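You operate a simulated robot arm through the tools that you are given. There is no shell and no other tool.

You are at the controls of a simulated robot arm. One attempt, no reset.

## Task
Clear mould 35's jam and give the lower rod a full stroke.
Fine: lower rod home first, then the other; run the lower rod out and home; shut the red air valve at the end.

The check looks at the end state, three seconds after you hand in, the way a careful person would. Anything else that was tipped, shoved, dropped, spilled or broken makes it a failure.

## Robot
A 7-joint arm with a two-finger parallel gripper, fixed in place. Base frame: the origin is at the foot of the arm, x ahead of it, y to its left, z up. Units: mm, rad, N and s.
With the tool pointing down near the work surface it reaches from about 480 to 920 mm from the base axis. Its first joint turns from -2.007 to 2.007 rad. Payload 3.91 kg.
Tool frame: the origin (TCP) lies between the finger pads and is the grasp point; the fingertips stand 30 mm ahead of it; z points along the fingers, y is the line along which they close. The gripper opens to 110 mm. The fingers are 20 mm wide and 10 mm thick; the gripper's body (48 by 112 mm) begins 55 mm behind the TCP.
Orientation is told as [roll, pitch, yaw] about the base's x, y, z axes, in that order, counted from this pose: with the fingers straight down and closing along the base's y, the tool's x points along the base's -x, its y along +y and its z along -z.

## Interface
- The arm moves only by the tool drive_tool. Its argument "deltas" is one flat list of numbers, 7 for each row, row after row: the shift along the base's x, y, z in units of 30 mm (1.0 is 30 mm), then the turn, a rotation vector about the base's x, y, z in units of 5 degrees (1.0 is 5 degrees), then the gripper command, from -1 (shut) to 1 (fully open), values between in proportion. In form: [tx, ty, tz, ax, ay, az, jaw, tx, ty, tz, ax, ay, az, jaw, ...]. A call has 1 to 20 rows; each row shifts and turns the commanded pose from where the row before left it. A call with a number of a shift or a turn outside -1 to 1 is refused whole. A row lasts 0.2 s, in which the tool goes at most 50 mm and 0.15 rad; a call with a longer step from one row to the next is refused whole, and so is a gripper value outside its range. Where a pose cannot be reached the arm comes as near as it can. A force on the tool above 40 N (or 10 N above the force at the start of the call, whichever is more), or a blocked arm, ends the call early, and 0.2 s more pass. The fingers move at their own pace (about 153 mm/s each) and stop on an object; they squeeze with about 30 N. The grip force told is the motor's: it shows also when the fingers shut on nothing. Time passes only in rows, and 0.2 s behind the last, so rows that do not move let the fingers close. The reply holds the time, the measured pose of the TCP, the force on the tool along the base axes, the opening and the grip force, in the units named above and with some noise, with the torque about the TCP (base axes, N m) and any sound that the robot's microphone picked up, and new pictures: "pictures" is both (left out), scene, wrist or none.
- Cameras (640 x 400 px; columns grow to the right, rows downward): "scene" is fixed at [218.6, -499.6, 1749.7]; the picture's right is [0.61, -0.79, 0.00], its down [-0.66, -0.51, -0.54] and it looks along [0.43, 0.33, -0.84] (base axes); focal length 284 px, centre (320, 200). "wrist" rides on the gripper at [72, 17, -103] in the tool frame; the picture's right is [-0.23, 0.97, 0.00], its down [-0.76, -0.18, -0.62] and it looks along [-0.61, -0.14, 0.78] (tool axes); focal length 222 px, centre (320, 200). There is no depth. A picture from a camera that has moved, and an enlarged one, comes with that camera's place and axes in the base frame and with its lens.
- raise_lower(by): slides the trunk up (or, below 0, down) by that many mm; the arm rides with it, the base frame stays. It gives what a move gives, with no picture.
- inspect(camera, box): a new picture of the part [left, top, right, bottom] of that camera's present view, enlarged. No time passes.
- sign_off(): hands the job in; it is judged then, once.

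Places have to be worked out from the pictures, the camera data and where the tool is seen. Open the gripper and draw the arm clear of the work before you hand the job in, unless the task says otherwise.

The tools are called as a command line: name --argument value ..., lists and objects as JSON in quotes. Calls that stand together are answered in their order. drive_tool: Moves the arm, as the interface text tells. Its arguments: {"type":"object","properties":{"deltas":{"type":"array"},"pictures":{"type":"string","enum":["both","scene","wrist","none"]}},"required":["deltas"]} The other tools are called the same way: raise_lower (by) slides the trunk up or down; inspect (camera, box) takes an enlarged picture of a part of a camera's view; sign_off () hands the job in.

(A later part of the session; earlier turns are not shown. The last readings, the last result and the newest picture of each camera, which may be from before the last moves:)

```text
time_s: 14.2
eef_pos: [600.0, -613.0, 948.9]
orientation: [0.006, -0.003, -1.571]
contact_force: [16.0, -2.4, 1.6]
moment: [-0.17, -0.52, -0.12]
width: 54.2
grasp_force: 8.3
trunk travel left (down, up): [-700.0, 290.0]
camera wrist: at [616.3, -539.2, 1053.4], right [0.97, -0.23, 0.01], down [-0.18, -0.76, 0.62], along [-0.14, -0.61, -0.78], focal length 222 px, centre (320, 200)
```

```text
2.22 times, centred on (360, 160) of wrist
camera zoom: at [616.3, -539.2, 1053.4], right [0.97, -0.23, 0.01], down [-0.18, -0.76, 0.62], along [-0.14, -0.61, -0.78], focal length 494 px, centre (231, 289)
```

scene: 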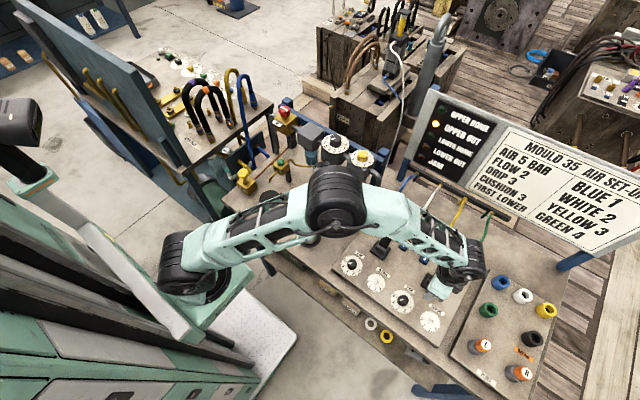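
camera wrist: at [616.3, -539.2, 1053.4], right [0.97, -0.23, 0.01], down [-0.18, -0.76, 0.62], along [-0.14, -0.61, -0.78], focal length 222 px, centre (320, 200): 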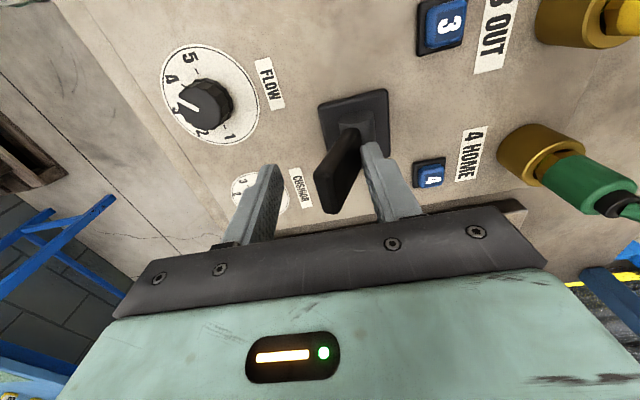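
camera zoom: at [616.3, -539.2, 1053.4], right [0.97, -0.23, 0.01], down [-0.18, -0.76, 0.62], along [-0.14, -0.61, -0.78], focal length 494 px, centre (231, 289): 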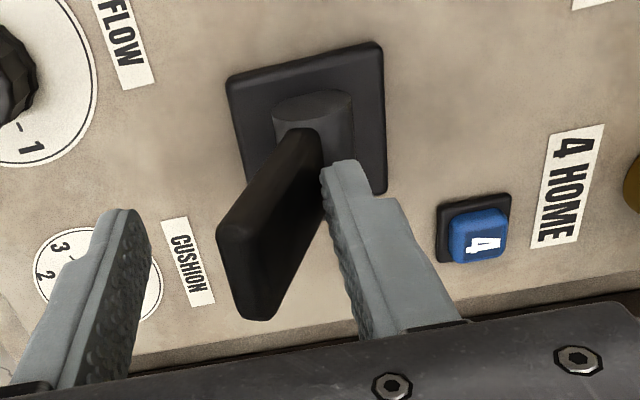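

JAM is out and the lower rod should be travelling home. I'll back off slightly to unload the finger and wait about 2 s, then read the lamps.

drive_tool --deltas '[0.2, 0, 0, 0, 0, 0, -0.16, 0, 0, 0, 0, 0, 0, -0.16, 0, 0, 0, 0, 0, 0, -0.16, 0, 0, 0, 0, 0, 0, -0.16, 0, 0, 0, 0, 0, 0, -0.16, 0, 0, 0, 0, 0, 0, -0.16, 0, 0, 0, 0, 0, 0, -0.16, 0, 0, 0, 0, 0, 0, -0.16, 0, 0, 0, 0, 0, 0, -0.16, 0, 0, 0, 0, 0, 0, -0.16]'

inspect --camera "scene" --box '[410, 85, 510, 175]'

inspect --camera "wrist" --box '[240, 70, 480, 250]'

```text
time_s: 16.4
eef_pos: [603.9, -612.7, 948.2]
orientation: [0.002, 0.0, -1.573]
contact_force: [5.7, 0.7, 7.7]
moment: [0.01, -0.36, -0.02]
width: 49.3
grasp_force: 3.0
trunk travel left (down, up): [-700.0, 290.0]
camera wrist: at [619.7, -539.6, 1053.0], right [0.97, -0.23, 0.0], down [-0.18, -0.76, 0.62], along [-0.14, -0.61, -0.78], focal length 222 px, centre (320, 200)
```

scene: 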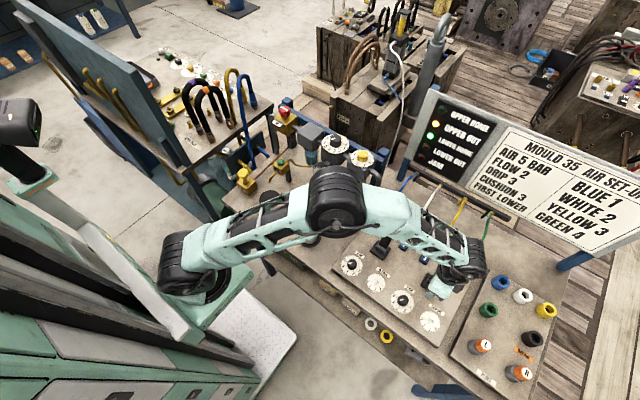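
wrist: 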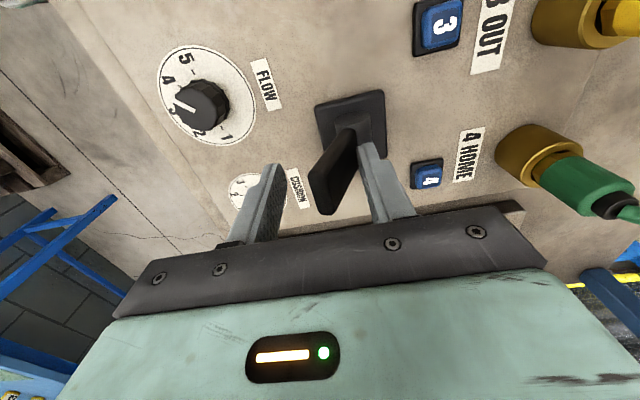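

```text
4.44 times, centred on (460, 130) of scene
camera zoom: at [218.6, -499.6, 1749.7], right [0.61, -0.79, 0.0], down [-0.66, -0.51, -0.54], along [0.43, 0.33, -0.84], focal length 1264 px, centre (-302, 511)
```

zoom: 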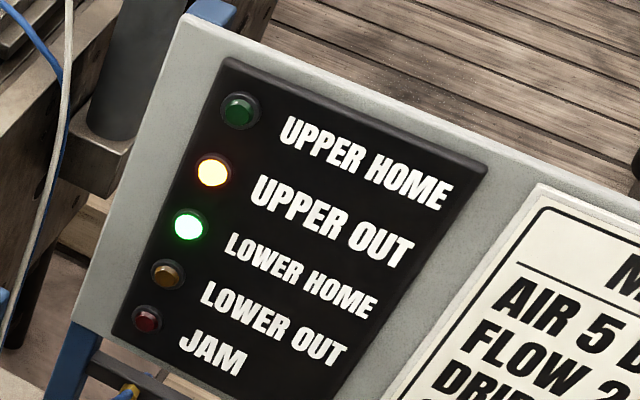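

```text
2.22 times, centred on (360, 160) of wrist
camera zoom: at [619.7, -539.6, 1053.0], right [0.97, -0.23, 0.0], down [-0.18, -0.76, 0.62], along [-0.14, -0.61, -0.78], focal length 494 px, centre (231, 289)
```

zoom: 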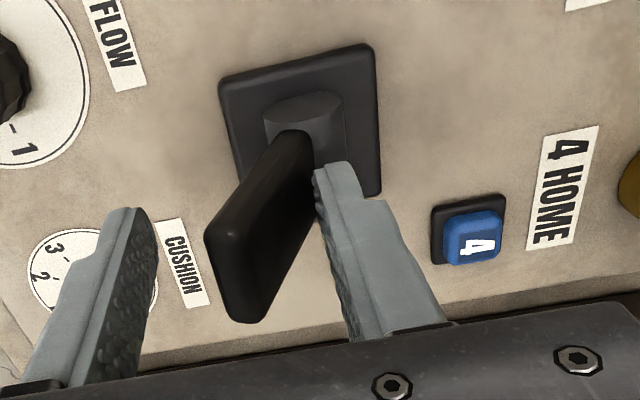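

LOWER HOME is lit green, JAM off, so the levers do work the rods (near = home). I'll open, rise clear, and shift over to the 1/2 lever for the upper rod (estimated base at (629, −432)).

drive_tool --deltas '[0.1, 0, 0, 0, 0, 0, 0.3, 0.1, 0, 0, 0, 0, 0, 0.3, 0, 0, 0.5, 0, 0, 0, 0.3, 0, 0, 0.5, 0, 0, 0, 0.3, 0, 0, 0.5, 0, 0, 0, 0.3, 0, 0, 0.5, 0, 0, 0, 0.3, 0, 0, 0.5, 0, 0, 0, 0.3, 0, 0, 0.5, 0, 0, 0, 0.3, 0.17, 0.86, 0, 0, 0, 0, 0.3, 0.17, 0.86, 0, 0, 0, 0, 0.3, 0.17, 0.86, 0, 0, 0, 0, 0.3, 0.17, 0.86, 0, 0, 0, 0, 0.3, 0.17, 0.86, 0, 0, 0, 0, 0.3, 0.17, 0.86, 0, 0, 0, 0, 0.3, 0.17, 0.86, 0, 0, 0, 0, 0.3]'

inspect --camera "wrist" --box '[180, 50, 480, 250]'

inspect --camera "scene" --box '[350, 90, 510, 310]'

```text
time_s: 19.6
eef_pos: [645.0, -430.5, 1037.2]
orientation: [0.001, 0.0, -1.573]
contact_force: [0.7, -0.2, -0.2]
moment: [0.01, -0.01, 0.02]
width: 71.6
grasp_force: 0.1
trunk travel left (down, up): [-700.0, 290.0]
camera wrist: at [661.5, -358.8, 1141.6], right [0.97, -0.23, 0.0], down [-0.18, -0.76, 0.62], along [-0.14, -0.61, -0.78], focal length 222 px, centre (320, 200)
```

scene: 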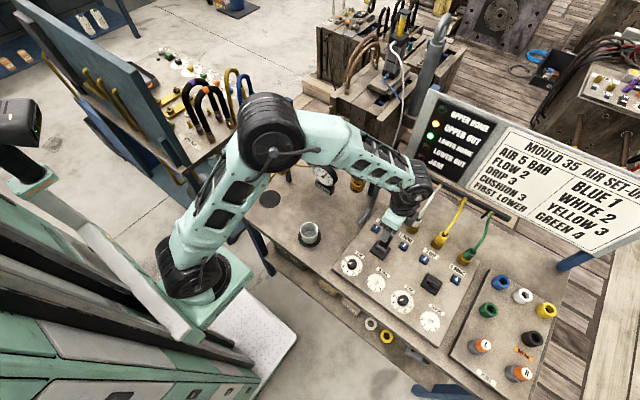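
wrist: 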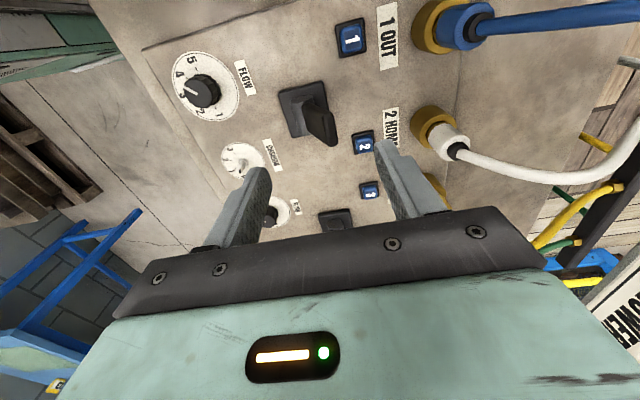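

```text
2.00 times, centred on (330, 150) of wrist
camera zoom: at [661.5, -358.8, 1141.6], right [0.97, -0.23, 0.0], down [-0.18, -0.76, 0.62], along [-0.14, -0.61, -0.78], focal length 444 px, centre (300, 300)
```

zoom: 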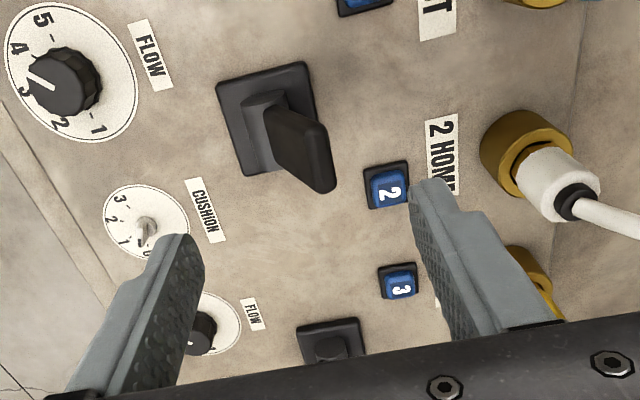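

```text
1.82 times, centred on (430, 200) of scene
camera zoom: at [218.6, -499.6, 1749.7], right [0.61, -0.79, 0.0], down [-0.66, -0.51, -0.54], along [0.43, 0.33, -0.84], focal length 517 px, centre (120, 200)
```

zoom: 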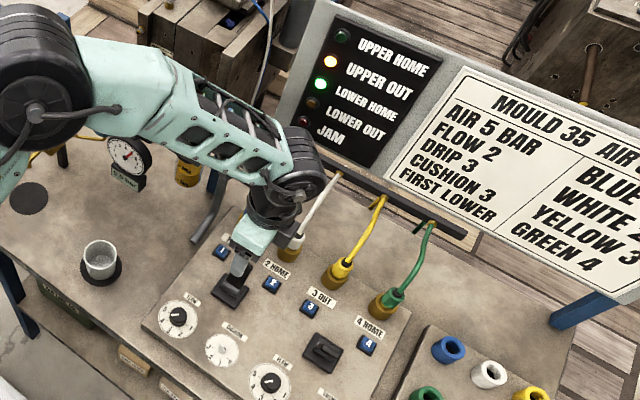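

The upper-rod lever tip works out at (653, −432, 952), same lean as the other was, and the lower lever stays in place. Descending, straddling it and pulling it to the near (HOME) position.

drive_tool --deltas '[0, -0.03, -0.5, 0, 0, 0, 0.3, 0, 0, -0.5, 0, 0, 0, 0.3, 0, 0, -0.5, 0, 0, 0, 0.3, 0, 0, -0.5, 0, 0, 0, 0.3, 0, 0, -0.5, 0, 0, 0, 0.3, 0, 0, -0.47, 0, 0, 0, 0.3, 0, 0, 0, 0, 0, 0, -0.16, 0, 0, 0, 0, 0, 0, -0.16, -0.267, 0, 0, 0, 0, 0, -0.16, -0.267, 0, 0, 0, 0, 0, -0.16, -0.267, 0, 0, 0, 0, 0, -0.16, -0.267, 0, 0, 0, 0, 0, -0.16, -0.267, 0, 0, 0, 0, 0, -0.16, -0.2, 0, 0, 0, 0, 0, -0.16, 0.1, 0, 0, 0, 0, 0, -0.16]'

inspect --camera "scene" --box '[410, 85, 510, 175]'

inspect --camera "wrist" --box '[200, 50, 500, 250]'

```text
time_s: 22.8
eef_pos: [602.8, -432.7, 951.2]
orientation: [0.002, 0.0, -1.573]
contact_force: [6.8, -0.3, 4.5]
moment: [-0.02, -0.33, 0.03]
width: 49.4
grasp_force: 3.8
trunk travel left (down, up): [-700.0, 290.0]
camera wrist: at [618.8, -360.2, 1055.0], right [0.97, -0.23, 0.0], down [-0.18, -0.76, 0.62], along [-0.14, -0.61, -0.78], focal length 222 px, centre (320, 200)
```

scene: 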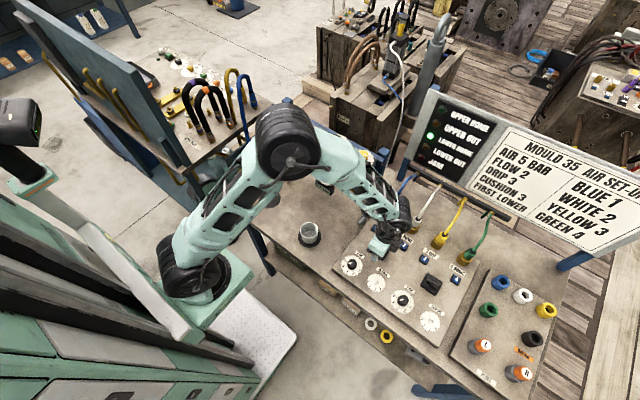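
wrist: 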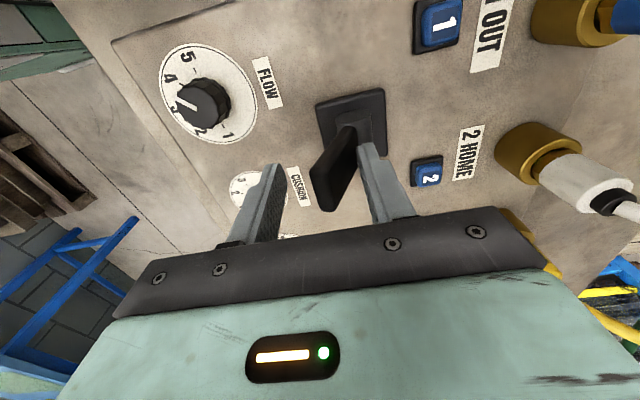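

```text
4.44 times, centred on (460, 130) of scene
camera zoom: at [218.6, -499.6, 1749.7], right [0.61, -0.79, 0.0], down [-0.66, -0.51, -0.54], along [0.43, 0.33, -0.84], focal length 1264 px, centre (-302, 511)
```

zoom: 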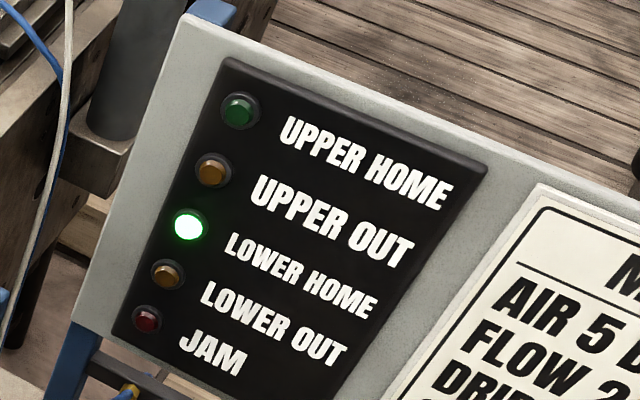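

```text
2.00 times, centred on (350, 150) of wrist
camera zoom: at [618.8, -360.2, 1055.0], right [0.97, -0.23, 0.0], down [-0.18, -0.76, 0.62], along [-0.14, -0.61, -0.78], focal length 444 px, centre (260, 300)
```

zoom: 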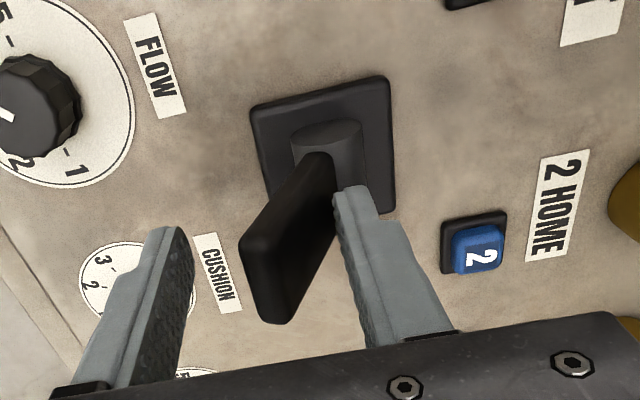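

UPPER OUT has gone dark, so the upper rod is on its way home. I'll release, rise and move back above the lower-rod lever, then check that UPPER HOME lights before running the lower rod out.

drive_tool --deltas '[0.13, 0, 0, 0, 0, 0, 0.3, 0.13, 0, 0, 0, 0, 0, 0.3, 0, 0, 0.5, 0, 0, 0, 0.3, 0, 0, 0.5, 0, 0, 0, 0.3, 0, 0, 0.5, 0, 0, 0, 0.3, 0, 0, 0.5, 0, 0, 0, 0.3, 0, 0, 0.5, 0, 0, 0, 0.3, 0, 0, 0.4, 0, 0, 0, 0.3, 0, -0.86, 0, 0, 0, 0, 0.3, 0, -0.86, 0, 0, 0, 0, 0.3, 0, -0.86, 0, 0, 0, 0, 0.3, 0, -0.86, 0, 0, 0, 0, 0.3, 0, -0.86, 0, 0, 0, 0, 0.3, 0, -0.86, 0, 0, 0, 0, 0.3, 0, -0.86, 0, 0, 0, 0, 0.3]'

inspect --camera "wrist" --box '[180, 50, 480, 250]'

inspect --camera "scene" --box '[340, 85, 510, 310]'

```text
time_s: 25.9
eef_pos: [610.1, -612.4, 1035.5]
orientation: [0.0, -0.001, -1.571]
contact_force: [-0.1, -0.3, 1.9]
moment: [-0.05, -0.02, 0.01]
width: 71.4
grasp_force: 0.0
trunk travel left (down, up): [-700.0, 290.0]
camera wrist: at [626.1, -540.1, 1139.4], right [0.97, -0.23, 0.0], down [-0.18, -0.76, 0.62], along [-0.14, -0.61, -0.78], focal length 222 px, centre (320, 200)
```

scene: 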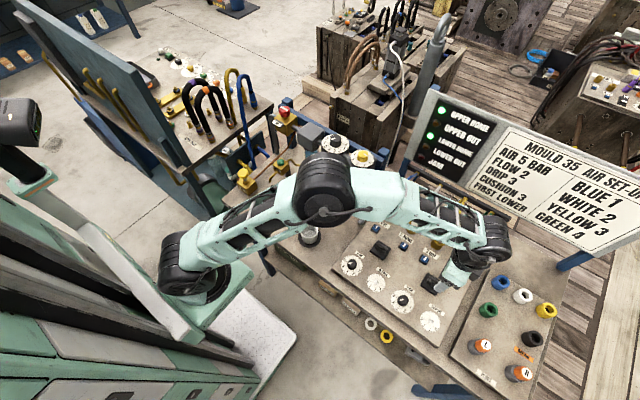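
wrist: 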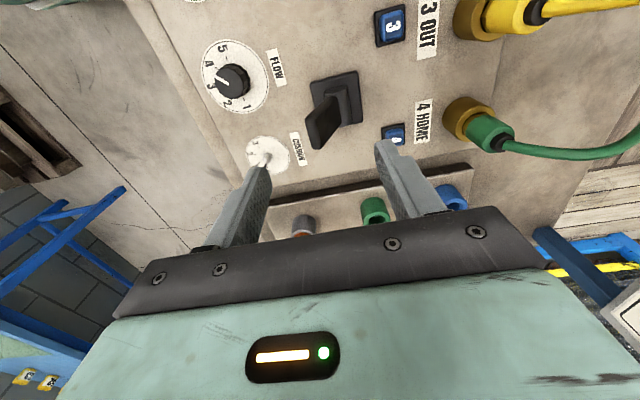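

```text
2.00 times, centred on (330, 150) of wrist
camera zoom: at [626.1, -540.1, 1139.4], right [0.97, -0.23, 0.0], down [-0.18, -0.76, 0.62], along [-0.14, -0.61, -0.78], focal length 444 px, centre (300, 300)
```

zoom: 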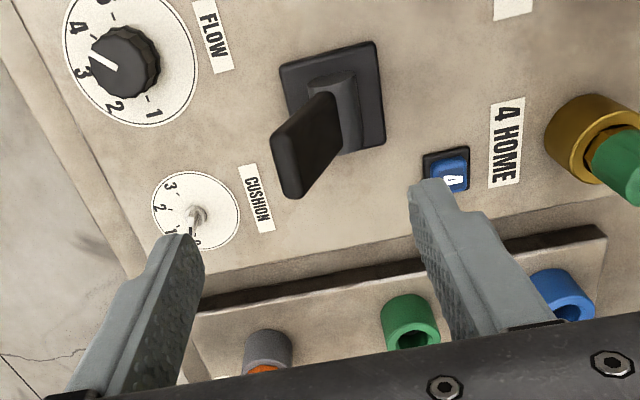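

```text
1.78 times, centred on (425, 198) of scene
camera zoom: at [218.6, -499.6, 1749.7], right [0.61, -0.79, 0.0], down [-0.66, -0.51, -0.54], along [0.43, 0.33, -0.84], focal length 506 px, centre (133, 204)
```

zoom: 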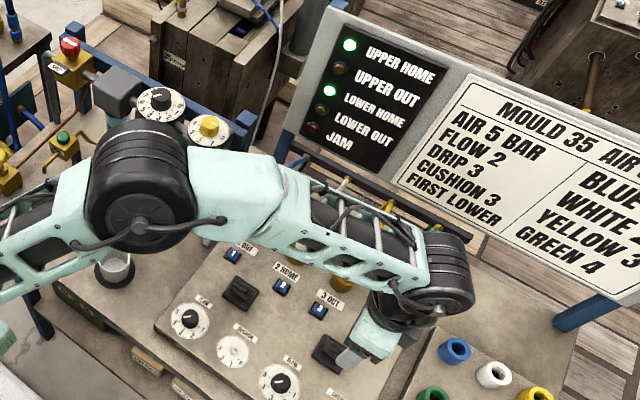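

Both HOME lamps are green. Now descending around the lower-rod lever and pushing it away from the robot (OUT).

drive_tool --deltas '[0, -0.03, -0.5, 0, 0, 0, 0.3, 0, 0, -0.5, 0, 0, 0, 0.3, 0, 0, -0.5, 0, 0, 0, 0.3, 0, 0, -0.5, 0, 0, 0, 0.3, 0, 0, -0.5, 0, 0, 0, 0.3, 0, 0, -0.4, 0, 0, 0, 0.3, 0, 0, 0, 0, 0, 0, -0.16, 0, 0, 0, 0, 0, 0, -0.16, 0.267, 0, 0, 0, 0, 0, -0.16, 0.267, 0, 0, 0, 0, 0, -0.16, 0.267, 0, 0, 0, 0, 0, -0.16, 0.267, 0, 0, 0, 0, 0, -0.16, 0.267, 0, 0, 0, 0, 0, -0.16, 0.267, 0, 0, 0, 0, 0, -0.16]'

inspect --camera "scene" --box '[410, 85, 510, 175]'

inspect --camera "wrist" --box '[200, 50, 500, 250]'

```text
time_s: 28.9
eef_pos: [656.7, -613.5, 949.9]
orientation: [-0.002, 0.003, -1.575]
contact_force: [-5.8, -0.1, 0.0]
moment: [0.03, 0.22, 0.03]
width: 49.3
grasp_force: 3.1
trunk travel left (down, up): [-700.0, 290.0]
camera wrist: at [673.2, -541.2, 1053.7], right [0.97, -0.23, 0.0], down [-0.18, -0.76, 0.62], along [-0.15, -0.61, -0.78], focal length 222 px, centre (320, 200)
```

scene: 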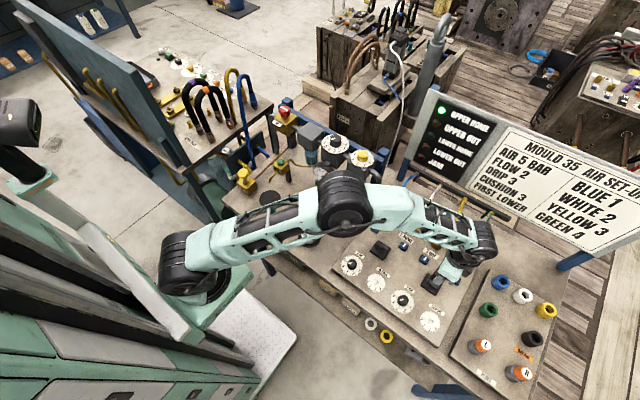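
wrist: 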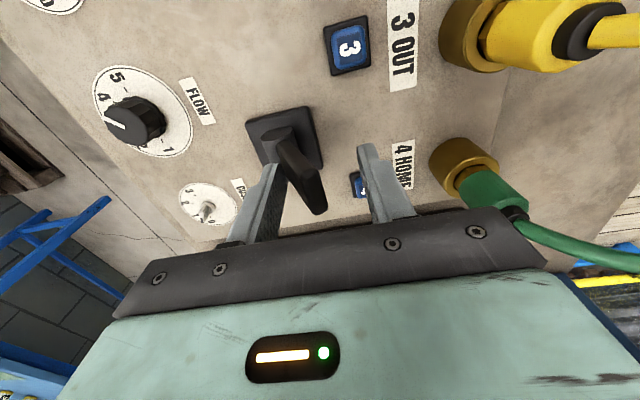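

```text
4.44 times, centred on (460, 130) of scene
camera zoom: at [218.6, -499.6, 1749.7], right [0.61, -0.79, 0.0], down [-0.66, -0.51, -0.54], along [0.43, 0.33, -0.84], focal length 1264 px, centre (-302, 511)
```

zoom: 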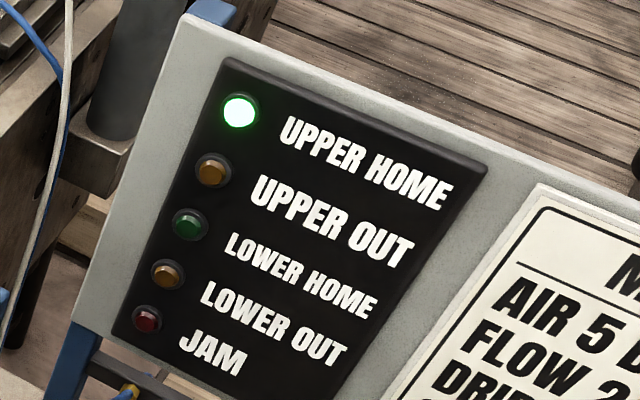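

```text
2.00 times, centred on (350, 150) of wrist
camera zoom: at [673.2, -541.2, 1053.7], right [0.97, -0.23, 0.0], down [-0.18, -0.76, 0.62], along [-0.15, -0.61, -0.78], focal length 444 px, centre (260, 300)
```

zoom: 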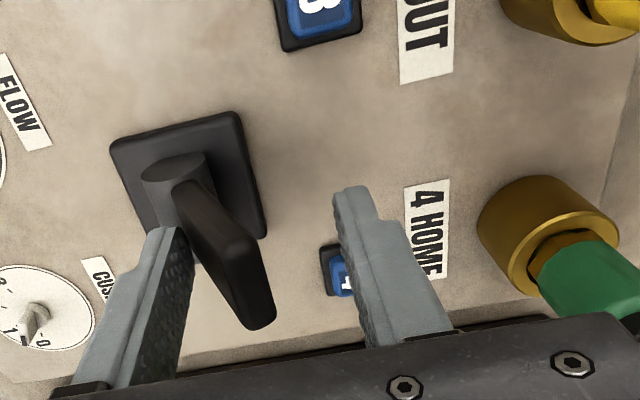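

LOWER HOME is off: the lower rod is running out. I'll hold about 2 s and look for LOWER OUT.

drive_tool --deltas '[-0.1, 0, 0, 0, 0, 0, -0.16, 0, 0, 0, 0, 0, 0, -0.16, 0, 0, 0, 0, 0, 0, -0.16, 0, 0, 0, 0, 0, 0, -0.16, 0, 0, 0, 0, 0, 0, -0.16, 0, 0, 0, 0, 0, 0, -0.16, 0, 0, 0, 0, 0, 0, -0.16, 0, 0, 0, 0, 0, 0, -0.16, 0, 0, 0, 0, 0, 0, -0.16, 0, 0, 0, 0, 0, 0, -0.16]' --pictures "none"

inspect --camera "scene" --box '[410, 85, 510, 175]'

```text
time_s: 31.1
eef_pos: [655.2, -613.8, 949.8]
orientation: [0.0, 0.0, -1.573]
contact_force: [-0.6, 0.0, -0.6]
moment: [0.0, 0.0, 0.0]
width: 46.7
grasp_force: 0.1
trunk travel left (down, up): [-700.0, 290.0]
```

```text
4.44 times, centred on (460, 130) of scene
camera zoom: at [218.6, -499.6, 1749.7], right [0.61, -0.79, 0.0], down [-0.66, -0.51, -0.54], along [0.43, 0.33, -0.84], focal length 1264 px, centre (-302, 511)
```

zoom: 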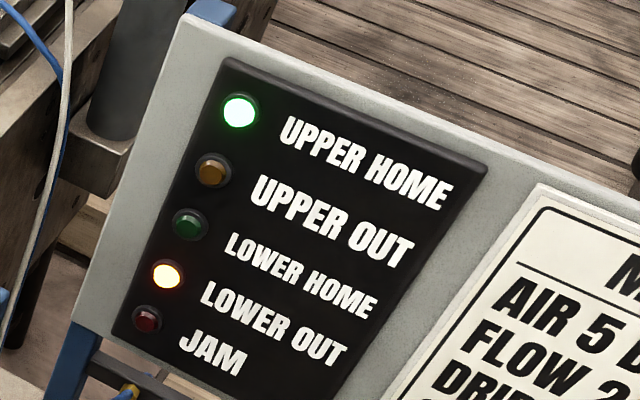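

LOWER OUT is lit, full extension reached. Pulling the lever back to HOME and waiting for the lamp.

drive_tool --deltas '[-0.267, 0, 0, 0, 0, 0, -0.16, -0.267, 0, 0, 0, 0, 0, -0.16, -0.267, 0, 0, 0, 0, 0, -0.16, -0.267, 0, 0, 0, 0, 0, -0.16, -0.267, 0, 0, 0, 0, 0, -0.16, -0.267, 0, 0, 0, 0, 0, -0.16, -0.26, 0, 0, 0, 0, 0, -0.16, 0.2, 0, 0, 0, 0, 0, -0.16, 0, 0, 0, 0, 0, 0, -0.16, 0, 0, 0, 0, 0, 0, -0.16, 0, 0, 0, 0, 0, 0, -0.16, 0, 0, 0, 0, 0, 0, -0.16, 0, 0, 0, 0, 0, 0, -0.16, 0, 0, 0, 0, 0, 0, -0.16, 0, 0, 0, 0, 0, 0, -0.16, 0, 0, 0, 0, 0, 0, -0.16, 0, 0, 0, 0, 0, 0, -0.16]'

inspect --camera "scene" --box '[410, 85, 510, 175]'

```text
time_s: 34.8
eef_pos: [604.2, -614.4, 949.0]
orientation: [0.001, -0.002, -1.573]
contact_force: [1.2, -0.4, -0.2]
moment: [-0.03, -0.04, 0.01]
width: 46.6
grasp_force: 0.6
trunk travel left (down, up): [-700.0, 290.0]
camera wrist: at [621.0, -541.6, 1053.6], right [0.97, -0.23, 0.0], down [-0.18, -0.76, 0.62], along [-0.14, -0.61, -0.78], focal length 222 px, centre (320, 200)
```

scene: 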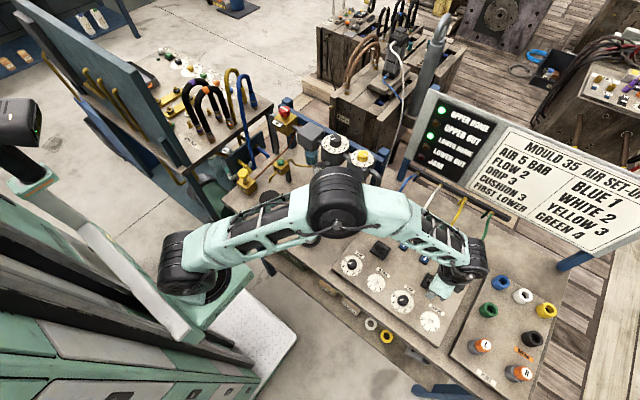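
wrist: 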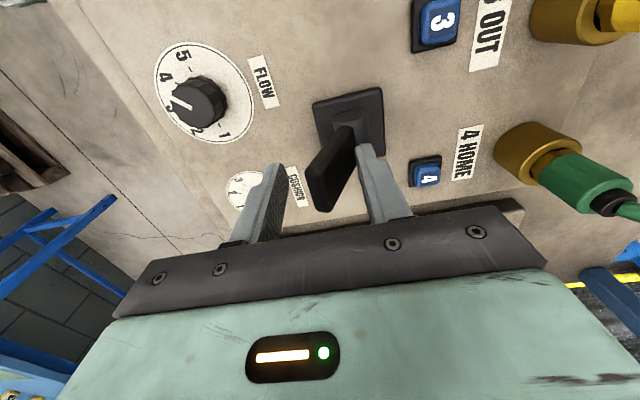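

```text
4.44 times, centred on (460, 130) of scene
camera zoom: at [218.6, -499.6, 1749.7], right [0.61, -0.79, 0.0], down [-0.66, -0.51, -0.54], along [0.43, 0.33, -0.84], focal length 1264 px, centre (-302, 511)
```

zoom: 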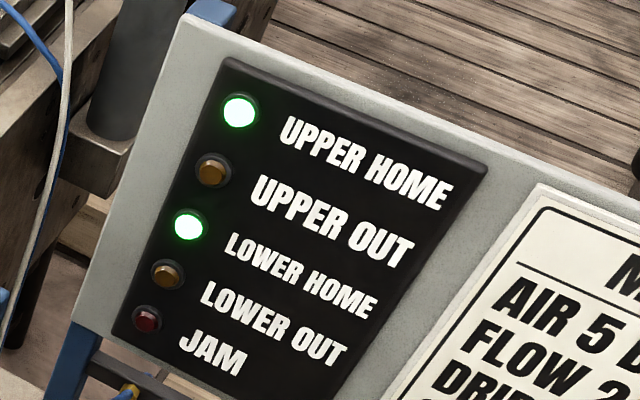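

Full stroke complete: both HOME lamps green, no jam. I'll open, rise well clear and start swinging back toward the red valve (estimated knob at about (754, 63, 1118)).

drive_tool --deltas '[0.1, 0, 0, 0, 0, 0, 0.3, 0.1, 0, 0, 0, 0, 0, 0.3, 0, 0, 0.5, 0, 0, 0, 0.3, 0, 0, 0.5, 0, 0, 0, 0.3, 0, 0, 0.5, 0, 0, 0, 0.3, 0, 0, 0.5, 0, 0, 0, 0.3, 0, 0, 0.5, 0, 0, 0, 0.3, 0, 0, 0.5, 0, 0, 0, 0.3, 0, 0, 1, 0, 0, 0, 0.3, 0, 0, 1, 0, 0, 0, 0.3, 0, 0, 1, 0, 0, 0, 0.3, 0, 0.9, 1, 0, 0, 0.9, 0.3, 0, 0.9, 1, 0, 0, 0.9, 0.3, 0, 0.9, 1, 0, 0, 0.9, 0.3, 0, 0.9, 1, 0, 0, 0.9, 0.3, 0, 0.9, 0, 0, 0, 0.9, 0.3, 0, 0.9, 0, 0, 0, 0.9, 0.3]'

```text
time_s: 38.4
eef_pos: [610.5, -452.2, 1250.5]
orientation: [0.0, 0.0, -1.102]
contact_force: [-0.1, -0.3, 0.4]
moment: [0.03, 0.02, -0.05]
width: 71.4
grasp_force: 0.0
trunk travel left (down, up): [-700.0, 290.0]
camera wrist: at [592.8, -379.6, 1354.2], right [0.97, 0.24, 0.0], down [0.19, -0.76, 0.62], along [0.15, -0.61, -0.78], focal length 222 px, centre (320, 200)
```

scene: 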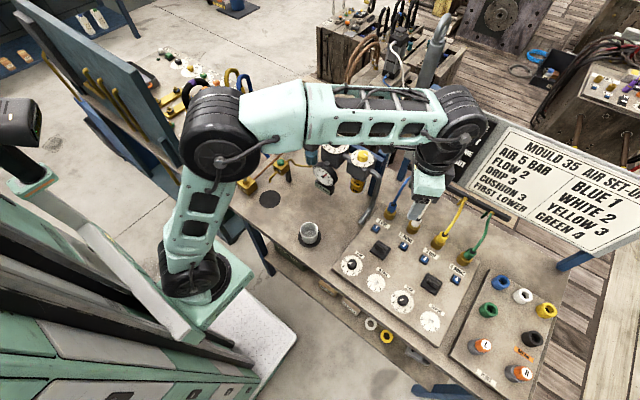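
wrist: 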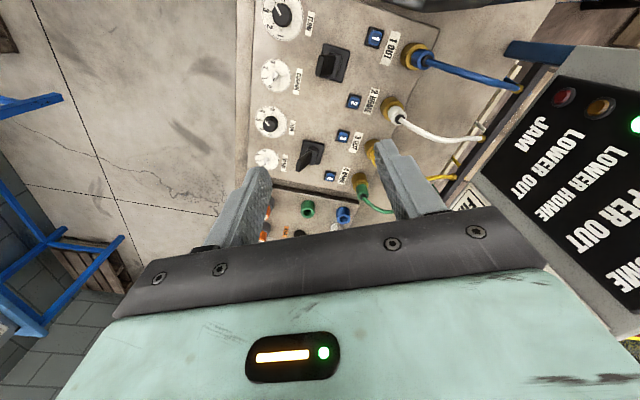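

Clear of the panel at z 1250. Continuing to above the front of the red valve at (690, 40, 1250), yawing back to 0.

drive_tool --deltas '[0.147, 0.911, 0, 0, 0, 0.701, 1, 0.147, 0.911, 0, 0, 0, 0.701, 1, 0.147, 0.911, 0, 0, 0, 0.701, 1, 0.147, 0.911, 0, 0, 0, 0.701, 1, 0.147, 0.911, 0, 0, 0, 0.701, 1, 0.147, 0.911, 0, 0, 0, 0.701, 1, 0.147, 0.911, 0, 0, 0, 0.701, 1, 0.147, 0.911, 0, 0, 0, 0.701, 1, 0.147, 0.911, 0, 0, 0, 0.701, 1, 0.147, 0.911, 0, 0, 0, 0.701, 1, 0.147, 0.911, 0, 0, 0, 0.701, 1, 0.147, 0.911, 0, 0, 0, 0.701, 1, 0.147, 0.911, 0, 0, 0, 0.701, 1, 0.147, 0.911, 0, 0, 0, 0.701, 1, 0.147, 0.911, 0, 0, 0, 0.701, 1, 0.147, 0.911, 0, 0, 0, 0.701, 1, 0.147, 0.911, 0, 0, 0, 0.701, 1, 0.147, 0.911, 0, 0, 0, 0.701, 1]'

inspect --camera "wrist" --box '[200, 50, 480, 230]'

inspect --camera "scene" --box '[230, 60, 410, 200]'

```text
time_s: 42.1
eef_pos: [689.9, 37.8, 1249.4]
orientation: [-0.001, 0.0, -0.002]
contact_force: [-1.5, 0.4, 0.0]
moment: [-0.02, 0.01, -0.02]
width: 110.2
grasp_force: 0.0
trunk travel left (down, up): [-700.0, 290.0]
camera wrist: at [617.0, 55.2, 1353.3], right [0.23, 0.97, 0.0], down [0.76, -0.18, 0.62], along [0.61, -0.14, -0.78], focal length 222 px, centre (320, 200)
```

scene: 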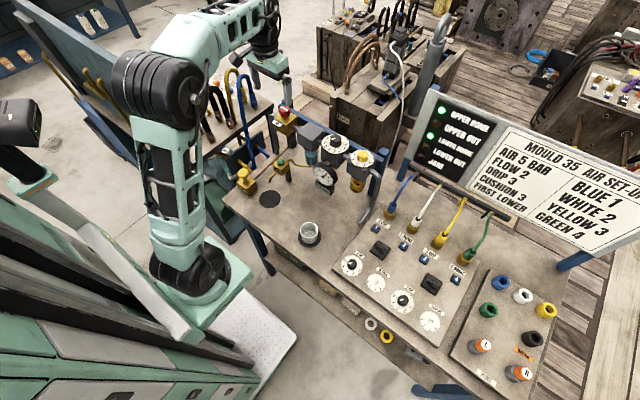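
wrist: 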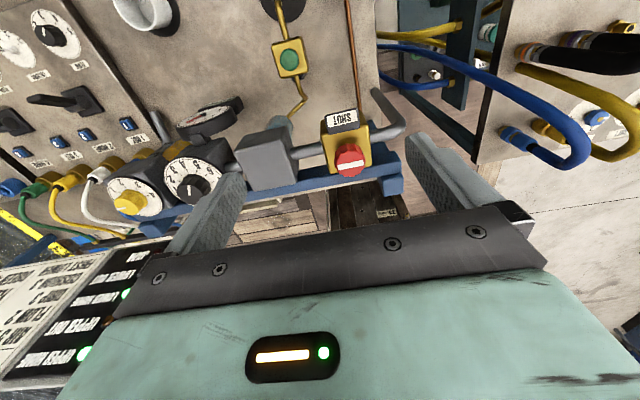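

```text
2.22 times, centred on (340, 140) of wrist
camera zoom: at [617.0, 55.2, 1353.3], right [0.23, 0.97, 0.0], down [0.76, -0.18, 0.62], along [0.61, -0.14, -0.78], focal length 494 px, centre (276, 333)
```

zoom: 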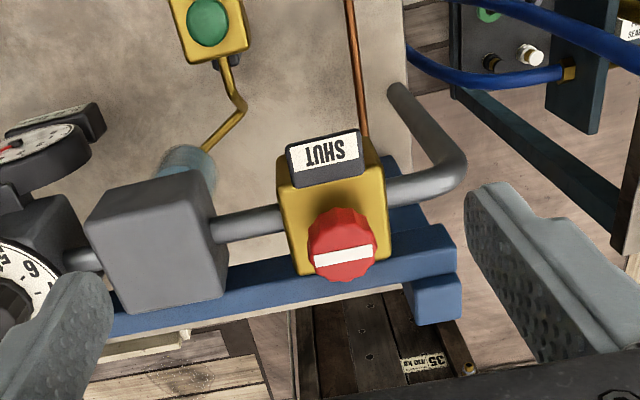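

```text
2.86 times, centred on (320, 130) of scene
camera zoom: at [218.6, -499.6, 1749.7], right [0.61, -0.79, 0.0], down [-0.66, -0.51, -0.54], along [0.43, 0.33, -0.84], focal length 812 px, centre (320, 400)
```

zoom: 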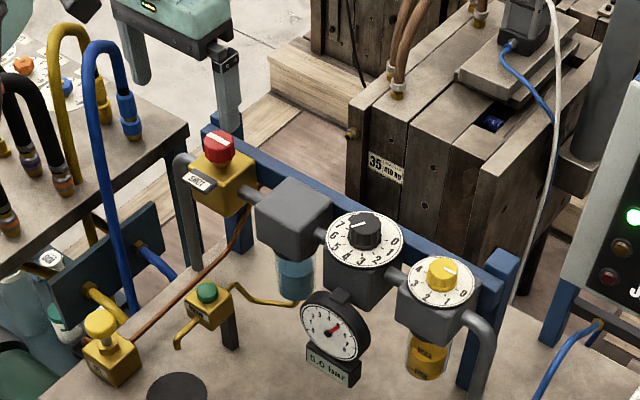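

Knob triangulates to about (751, 59, top ≈1126); rail and post behind it look lower (≈1070–1085). The white bar lies along the pipe (open); SHUT faces the robot. I'll hover above the knob for a closer look.

drive_tool --deltas '[0.41, 0.14, -0.2, 0, 0, 0, 0.3, 0.41, 0.14, -0.2, 0, 0, 0, 0.3, 0.41, 0.14, -0.2, 0, 0, 0, 0.3, 0.41, 0.14, -0.2, 0, 0, 0, 0.3, 0.41, 0.14, -0.2, 0, 0, 0, 0.3]'

inspect --camera "wrist" --box '[200, 50, 480, 230]'

inspect --camera "scene" --box '[240, 70, 340, 150]'

```text
time_s: 43.4
eef_pos: [753.0, 60.4, 1219.2]
orientation: [0.0, 0.001, -0.002]
contact_force: [0.8, 0.7, -0.4]
moment: [0.04, -0.04, 0.0]
width: 71.4
grasp_force: 0.1
trunk travel left (down, up): [-700.0, 290.0]
camera wrist: at [678.3, 77.2, 1324.2], right [0.23, 0.97, 0.0], down [0.76, -0.18, 0.62], along [0.61, -0.14, -0.78], focal length 222 px, centre (320, 200)
```

scene: 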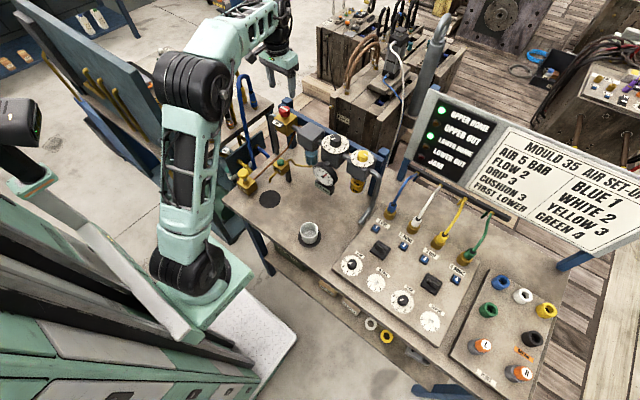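
wrist: 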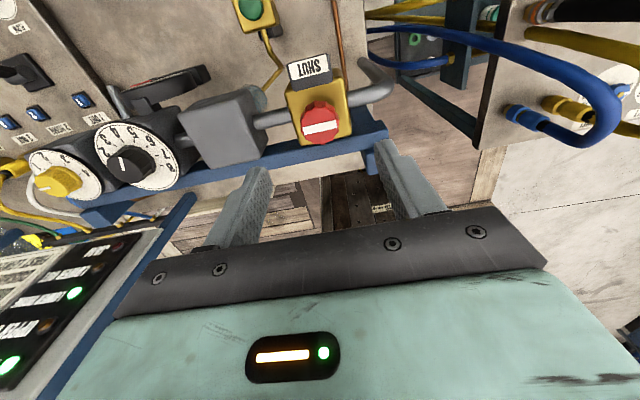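

```text
2.22 times, centred on (340, 140) of wrist
camera zoom: at [678.3, 77.2, 1324.2], right [0.23, 0.97, 0.0], down [0.76, -0.18, 0.62], along [0.61, -0.14, -0.78], focal length 494 px, centre (276, 333)
```

zoom: 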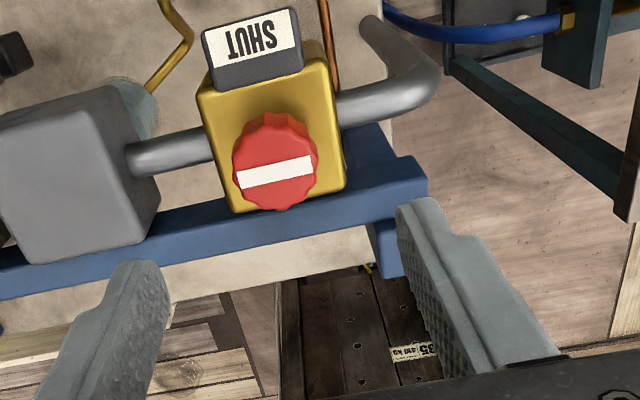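

```text
5.00 times, centred on (290, 110) of scene
camera zoom: at [218.6, -499.6, 1749.7], right [0.61, -0.79, 0.0], down [-0.66, -0.51, -0.54], along [0.43, 0.33, -0.84], focal length 1422 px, centre (470, 650)
```

zoom: 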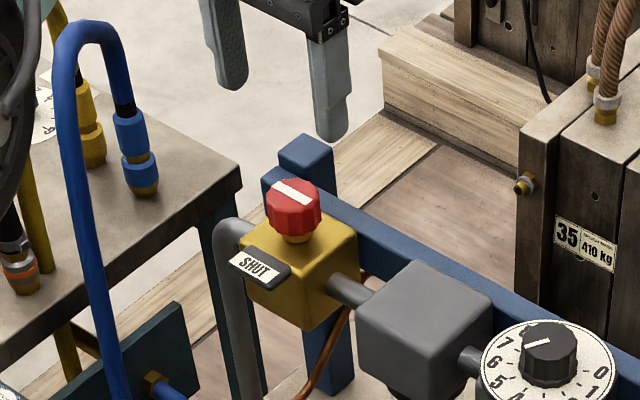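

Knob top centre now agrees between cameras at (750.3, 60.1, 1125.5), about 34 mm across, with its lower edge near z 1109. I'll descend to TCP z 1138 with fingers either side in y and close gently onto it.

drive_tool --deltas '[-0.015, 0, -0.45, 0, 0, 0, 0.3, -0.015, 0, -0.45, 0, 0, 0, 0.3, -0.015, 0, -0.45, 0, 0, 0, 0.3, -0.015, 0, -0.45, 0, 0, 0, 0.3, -0.015, 0, -0.45, 0, 0, 0, 0.3, -0.015, 0, -0.45, 0, 0, 0, 0.3]'

inspect --camera "wrist" --box '[200, 50, 480, 230]'

inspect --camera "scene" --box '[240, 70, 340, 150]'

```text
time_s: 44.8
eef_pos: [749.1, 61.2, 1137.8]
orientation: [0.0, 0.0, 0.0]
contact_force: [-0.6, -0.5, 0.8]
moment: [0.01, 0.02, -0.01]
width: 71.4
grasp_force: 0.1
trunk travel left (down, up): [-700.0, 290.0]
camera wrist: at [675.5, 77.7, 1242.4], right [0.23, 0.97, 0.0], down [0.76, -0.18, 0.62], along [0.61, -0.14, -0.78], focal length 222 px, centre (320, 200)
```

scene: 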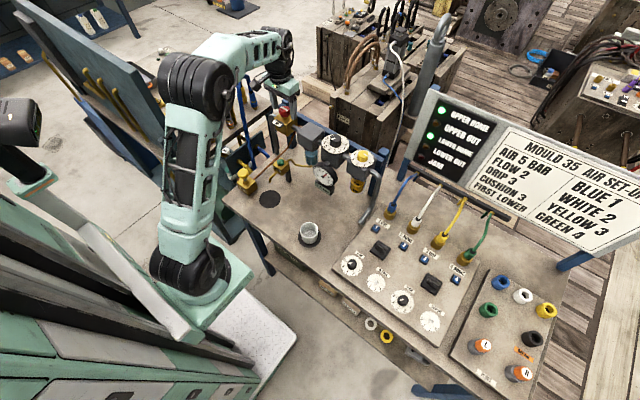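
wrist: 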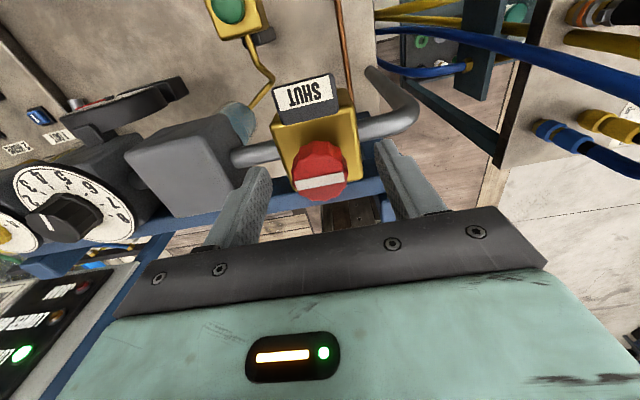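

```text
2.22 times, centred on (340, 140) of wrist
camera zoom: at [675.5, 77.7, 1242.4], right [0.23, 0.97, 0.0], down [0.76, -0.18, 0.62], along [0.61, -0.14, -0.78], focal length 494 px, centre (276, 333)
```

zoom: 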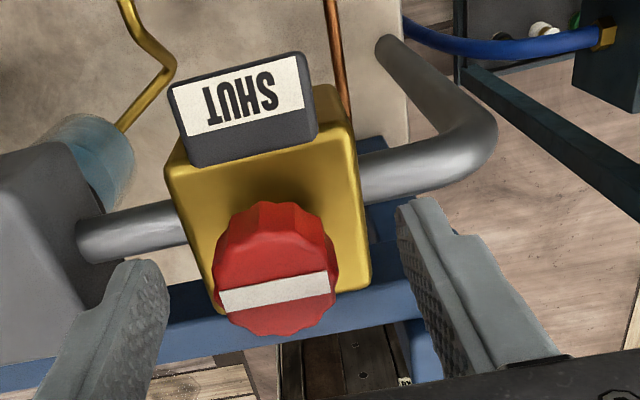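

```text
5.00 times, centred on (290, 110) of scene
camera zoom: at [218.6, -499.6, 1749.7], right [0.61, -0.79, 0.0], down [-0.66, -0.51, -0.54], along [0.43, 0.33, -0.84], focal length 1422 px, centre (470, 650)
```

zoom: 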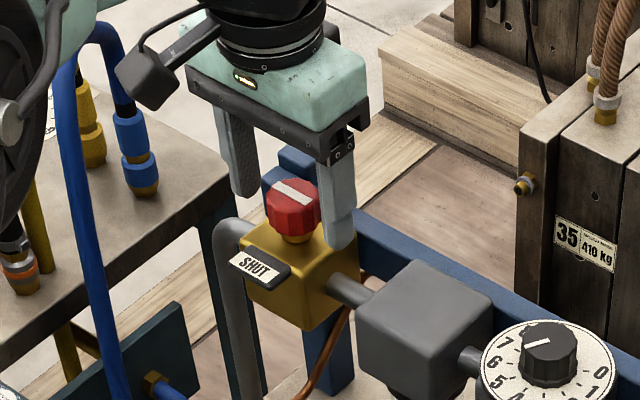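

Knob is centred between the fingers (axis ≈ (751, 60)). Nudging to centre, closing on it, and checking the grip.

drive_tool --deltas '[0.05, -0.035, 0, 0, 0, 0, 0.3, 0, 0, 0, 0, 0, 0, -1, 0, 0, 0, 0, 0, 0, -1, 0, 0, 0, 0, 0, 0, -1]' --pictures "none"

```text
time_s: 45.8
eef_pos: [750.2, 60.4, 1138.6]
orientation: [-0.001, 0.0, -0.001]
contact_force: [0.3, 4.4, -1.6]
moment: [0.23, -0.21, -0.02]
width: 34.5
grasp_force: 44.8
trunk travel left (down, up): [-700.0, 290.0]
```

Gripped at 34.5 mm. Turning clockwise 25° first as a trial and watching the torque.

drive_tool --deltas '[0, 0, 0, 0, 0, -1, -1, 0, 0, 0, 0, 0, -1, -1, 0, 0, 0, 0, 0, -1, -1, 0, 0, 0, 0, 0, -1, -1, 0, 0, 0, 0, 0, -1, -1]'

inspect --camera "wrist" --box '[200, 50, 480, 230]'

inspect --camera "scene" --box '[240, 70, 340, 150]'

```text
time_s: 47.0
eef_pos: [750.6, 59.8, 1138.4]
orientation: [0.001, 0.0, -0.439]
contact_force: [-0.7, 4.4, -1.6]
moment: [0.0, -0.17, -0.01]
width: 34.2
grasp_force: 44.6
trunk travel left (down, up): [-700.0, 290.0]
camera wrist: at [691.4, 106.1, 1242.5], right [0.62, 0.78, 0.0], down [0.61, -0.49, 0.62], along [0.49, -0.39, -0.78], focal length 222 px, centre (320, 200)
```

scene: 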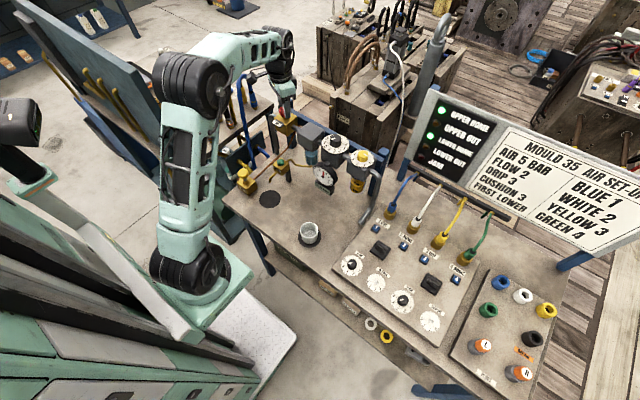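
wrist: 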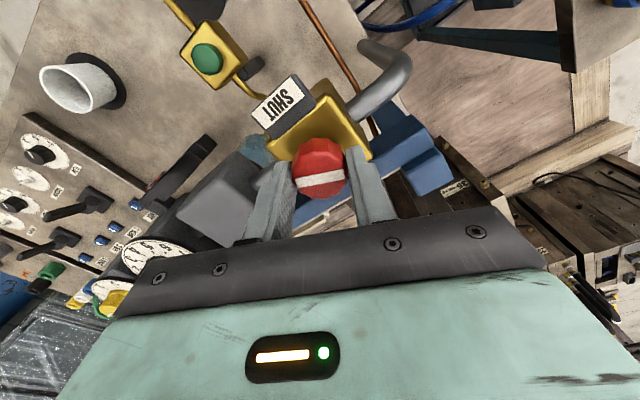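

```text
2.22 times, centred on (340, 140) of wrist
camera zoom: at [691.4, 106.1, 1242.5], right [0.62, 0.78, 0.0], down [0.61, -0.49, 0.62], along [0.49, -0.39, -0.78], focal length 494 px, centre (276, 333)
```

zoom: 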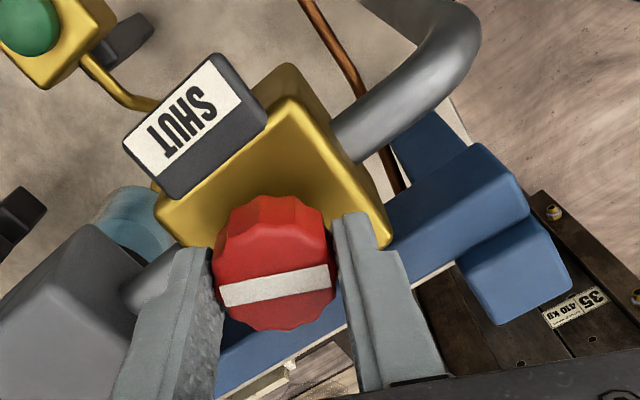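

```text
5.00 times, centred on (290, 110) of scene
camera zoom: at [218.6, -499.6, 1749.7], right [0.61, -0.79, 0.0], down [-0.66, -0.51, -0.54], along [0.43, 0.33, -0.84], focal length 1422 px, centre (470, 650)
```

zoom: 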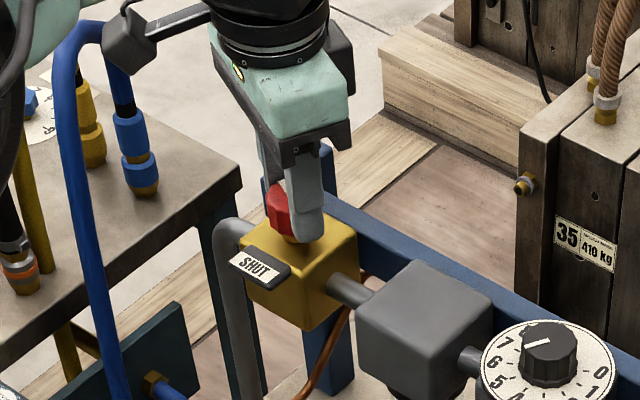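

The knob turned with the hand without resistance. Continuing the remaining 65° clockwise to bring the bar to SHUT.

drive_tool --deltas '[0, 0, 0, 0, 0, -1, -1, 0, 0, 0, 0, 0, -1, -1, 0, 0, 0, 0, 0, -1, -1, 0, 0, 0, 0, 0, -1, -1, 0, 0, 0, 0, 0, -1, -1, 0, 0, 0, 0, 0, -1, -1, 0, 0, 0, 0, 0, -1, -1, 0, 0, 0, 0, 0, -1, -1, 0, 0, 0, 0, 0, -1, -1, 0, 0, 0, 0, 0, -1, -1, 0, 0, 0, 0, 0, -1, -1, 0, 0, 0, 0, 0, -1, -1, 0, 0, 0, 0, 0, -1, -1]'

inspect --camera "wrist" --box '[200, 50, 480, 230]'

inspect --camera "scene" --box '[240, 70, 400, 200]'

```text
time_s: 49.8
eef_pos: [749.9, 59.2, 1138.6]
orientation: [0.001, 0.0, -1.573]
contact_force: [-11.9, 0.4, -6.0]
moment: [0.53, 0.36, 0.02]
width: 34.5
grasp_force: 44.6
trunk travel left (down, up): [-700.0, 290.0]
camera wrist: at [766.5, 132.1, 1242.4], right [0.97, -0.23, 0.0], down [-0.18, -0.76, 0.62], along [-0.14, -0.61, -0.78], focal length 222 px, centre (320, 200)
```

scene: 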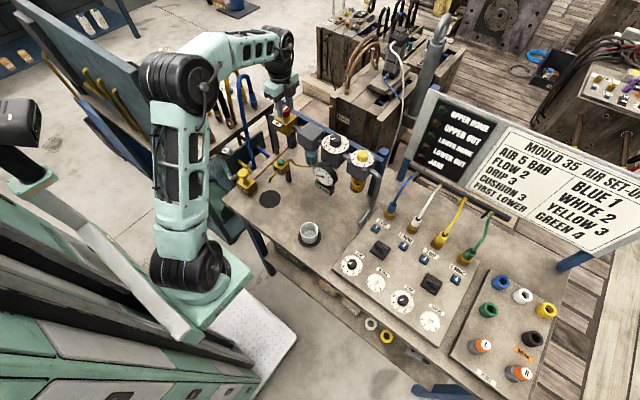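
wrist: 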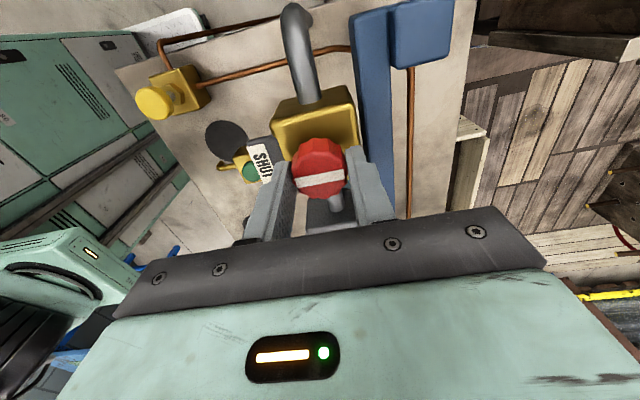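

```text
2.22 times, centred on (340, 140) of wrist
camera zoom: at [766.5, 132.1, 1242.4], right [0.97, -0.23, 0.0], down [-0.18, -0.76, 0.62], along [-0.14, -0.61, -0.78], focal length 494 px, centre (276, 333)
```

zoom: 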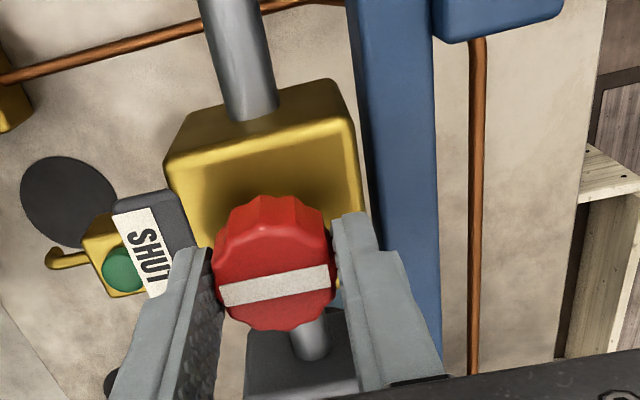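

```text
3.08 times, centred on (320, 135) of scene
camera zoom: at [218.6, -499.6, 1749.7], right [0.61, -0.79, 0.0], down [-0.66, -0.51, -0.54], along [0.43, 0.33, -0.84], focal length 875 px, centre (320, 400)
```

zoom: 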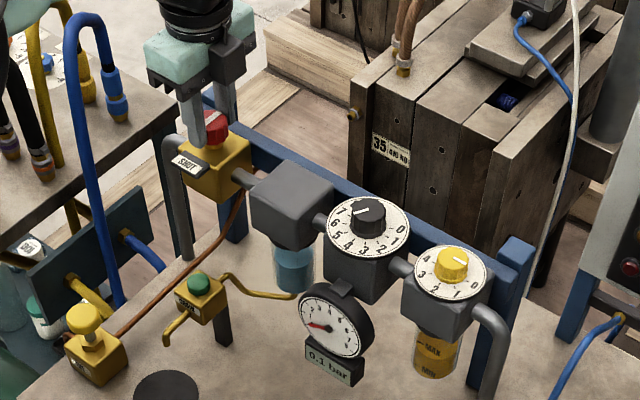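

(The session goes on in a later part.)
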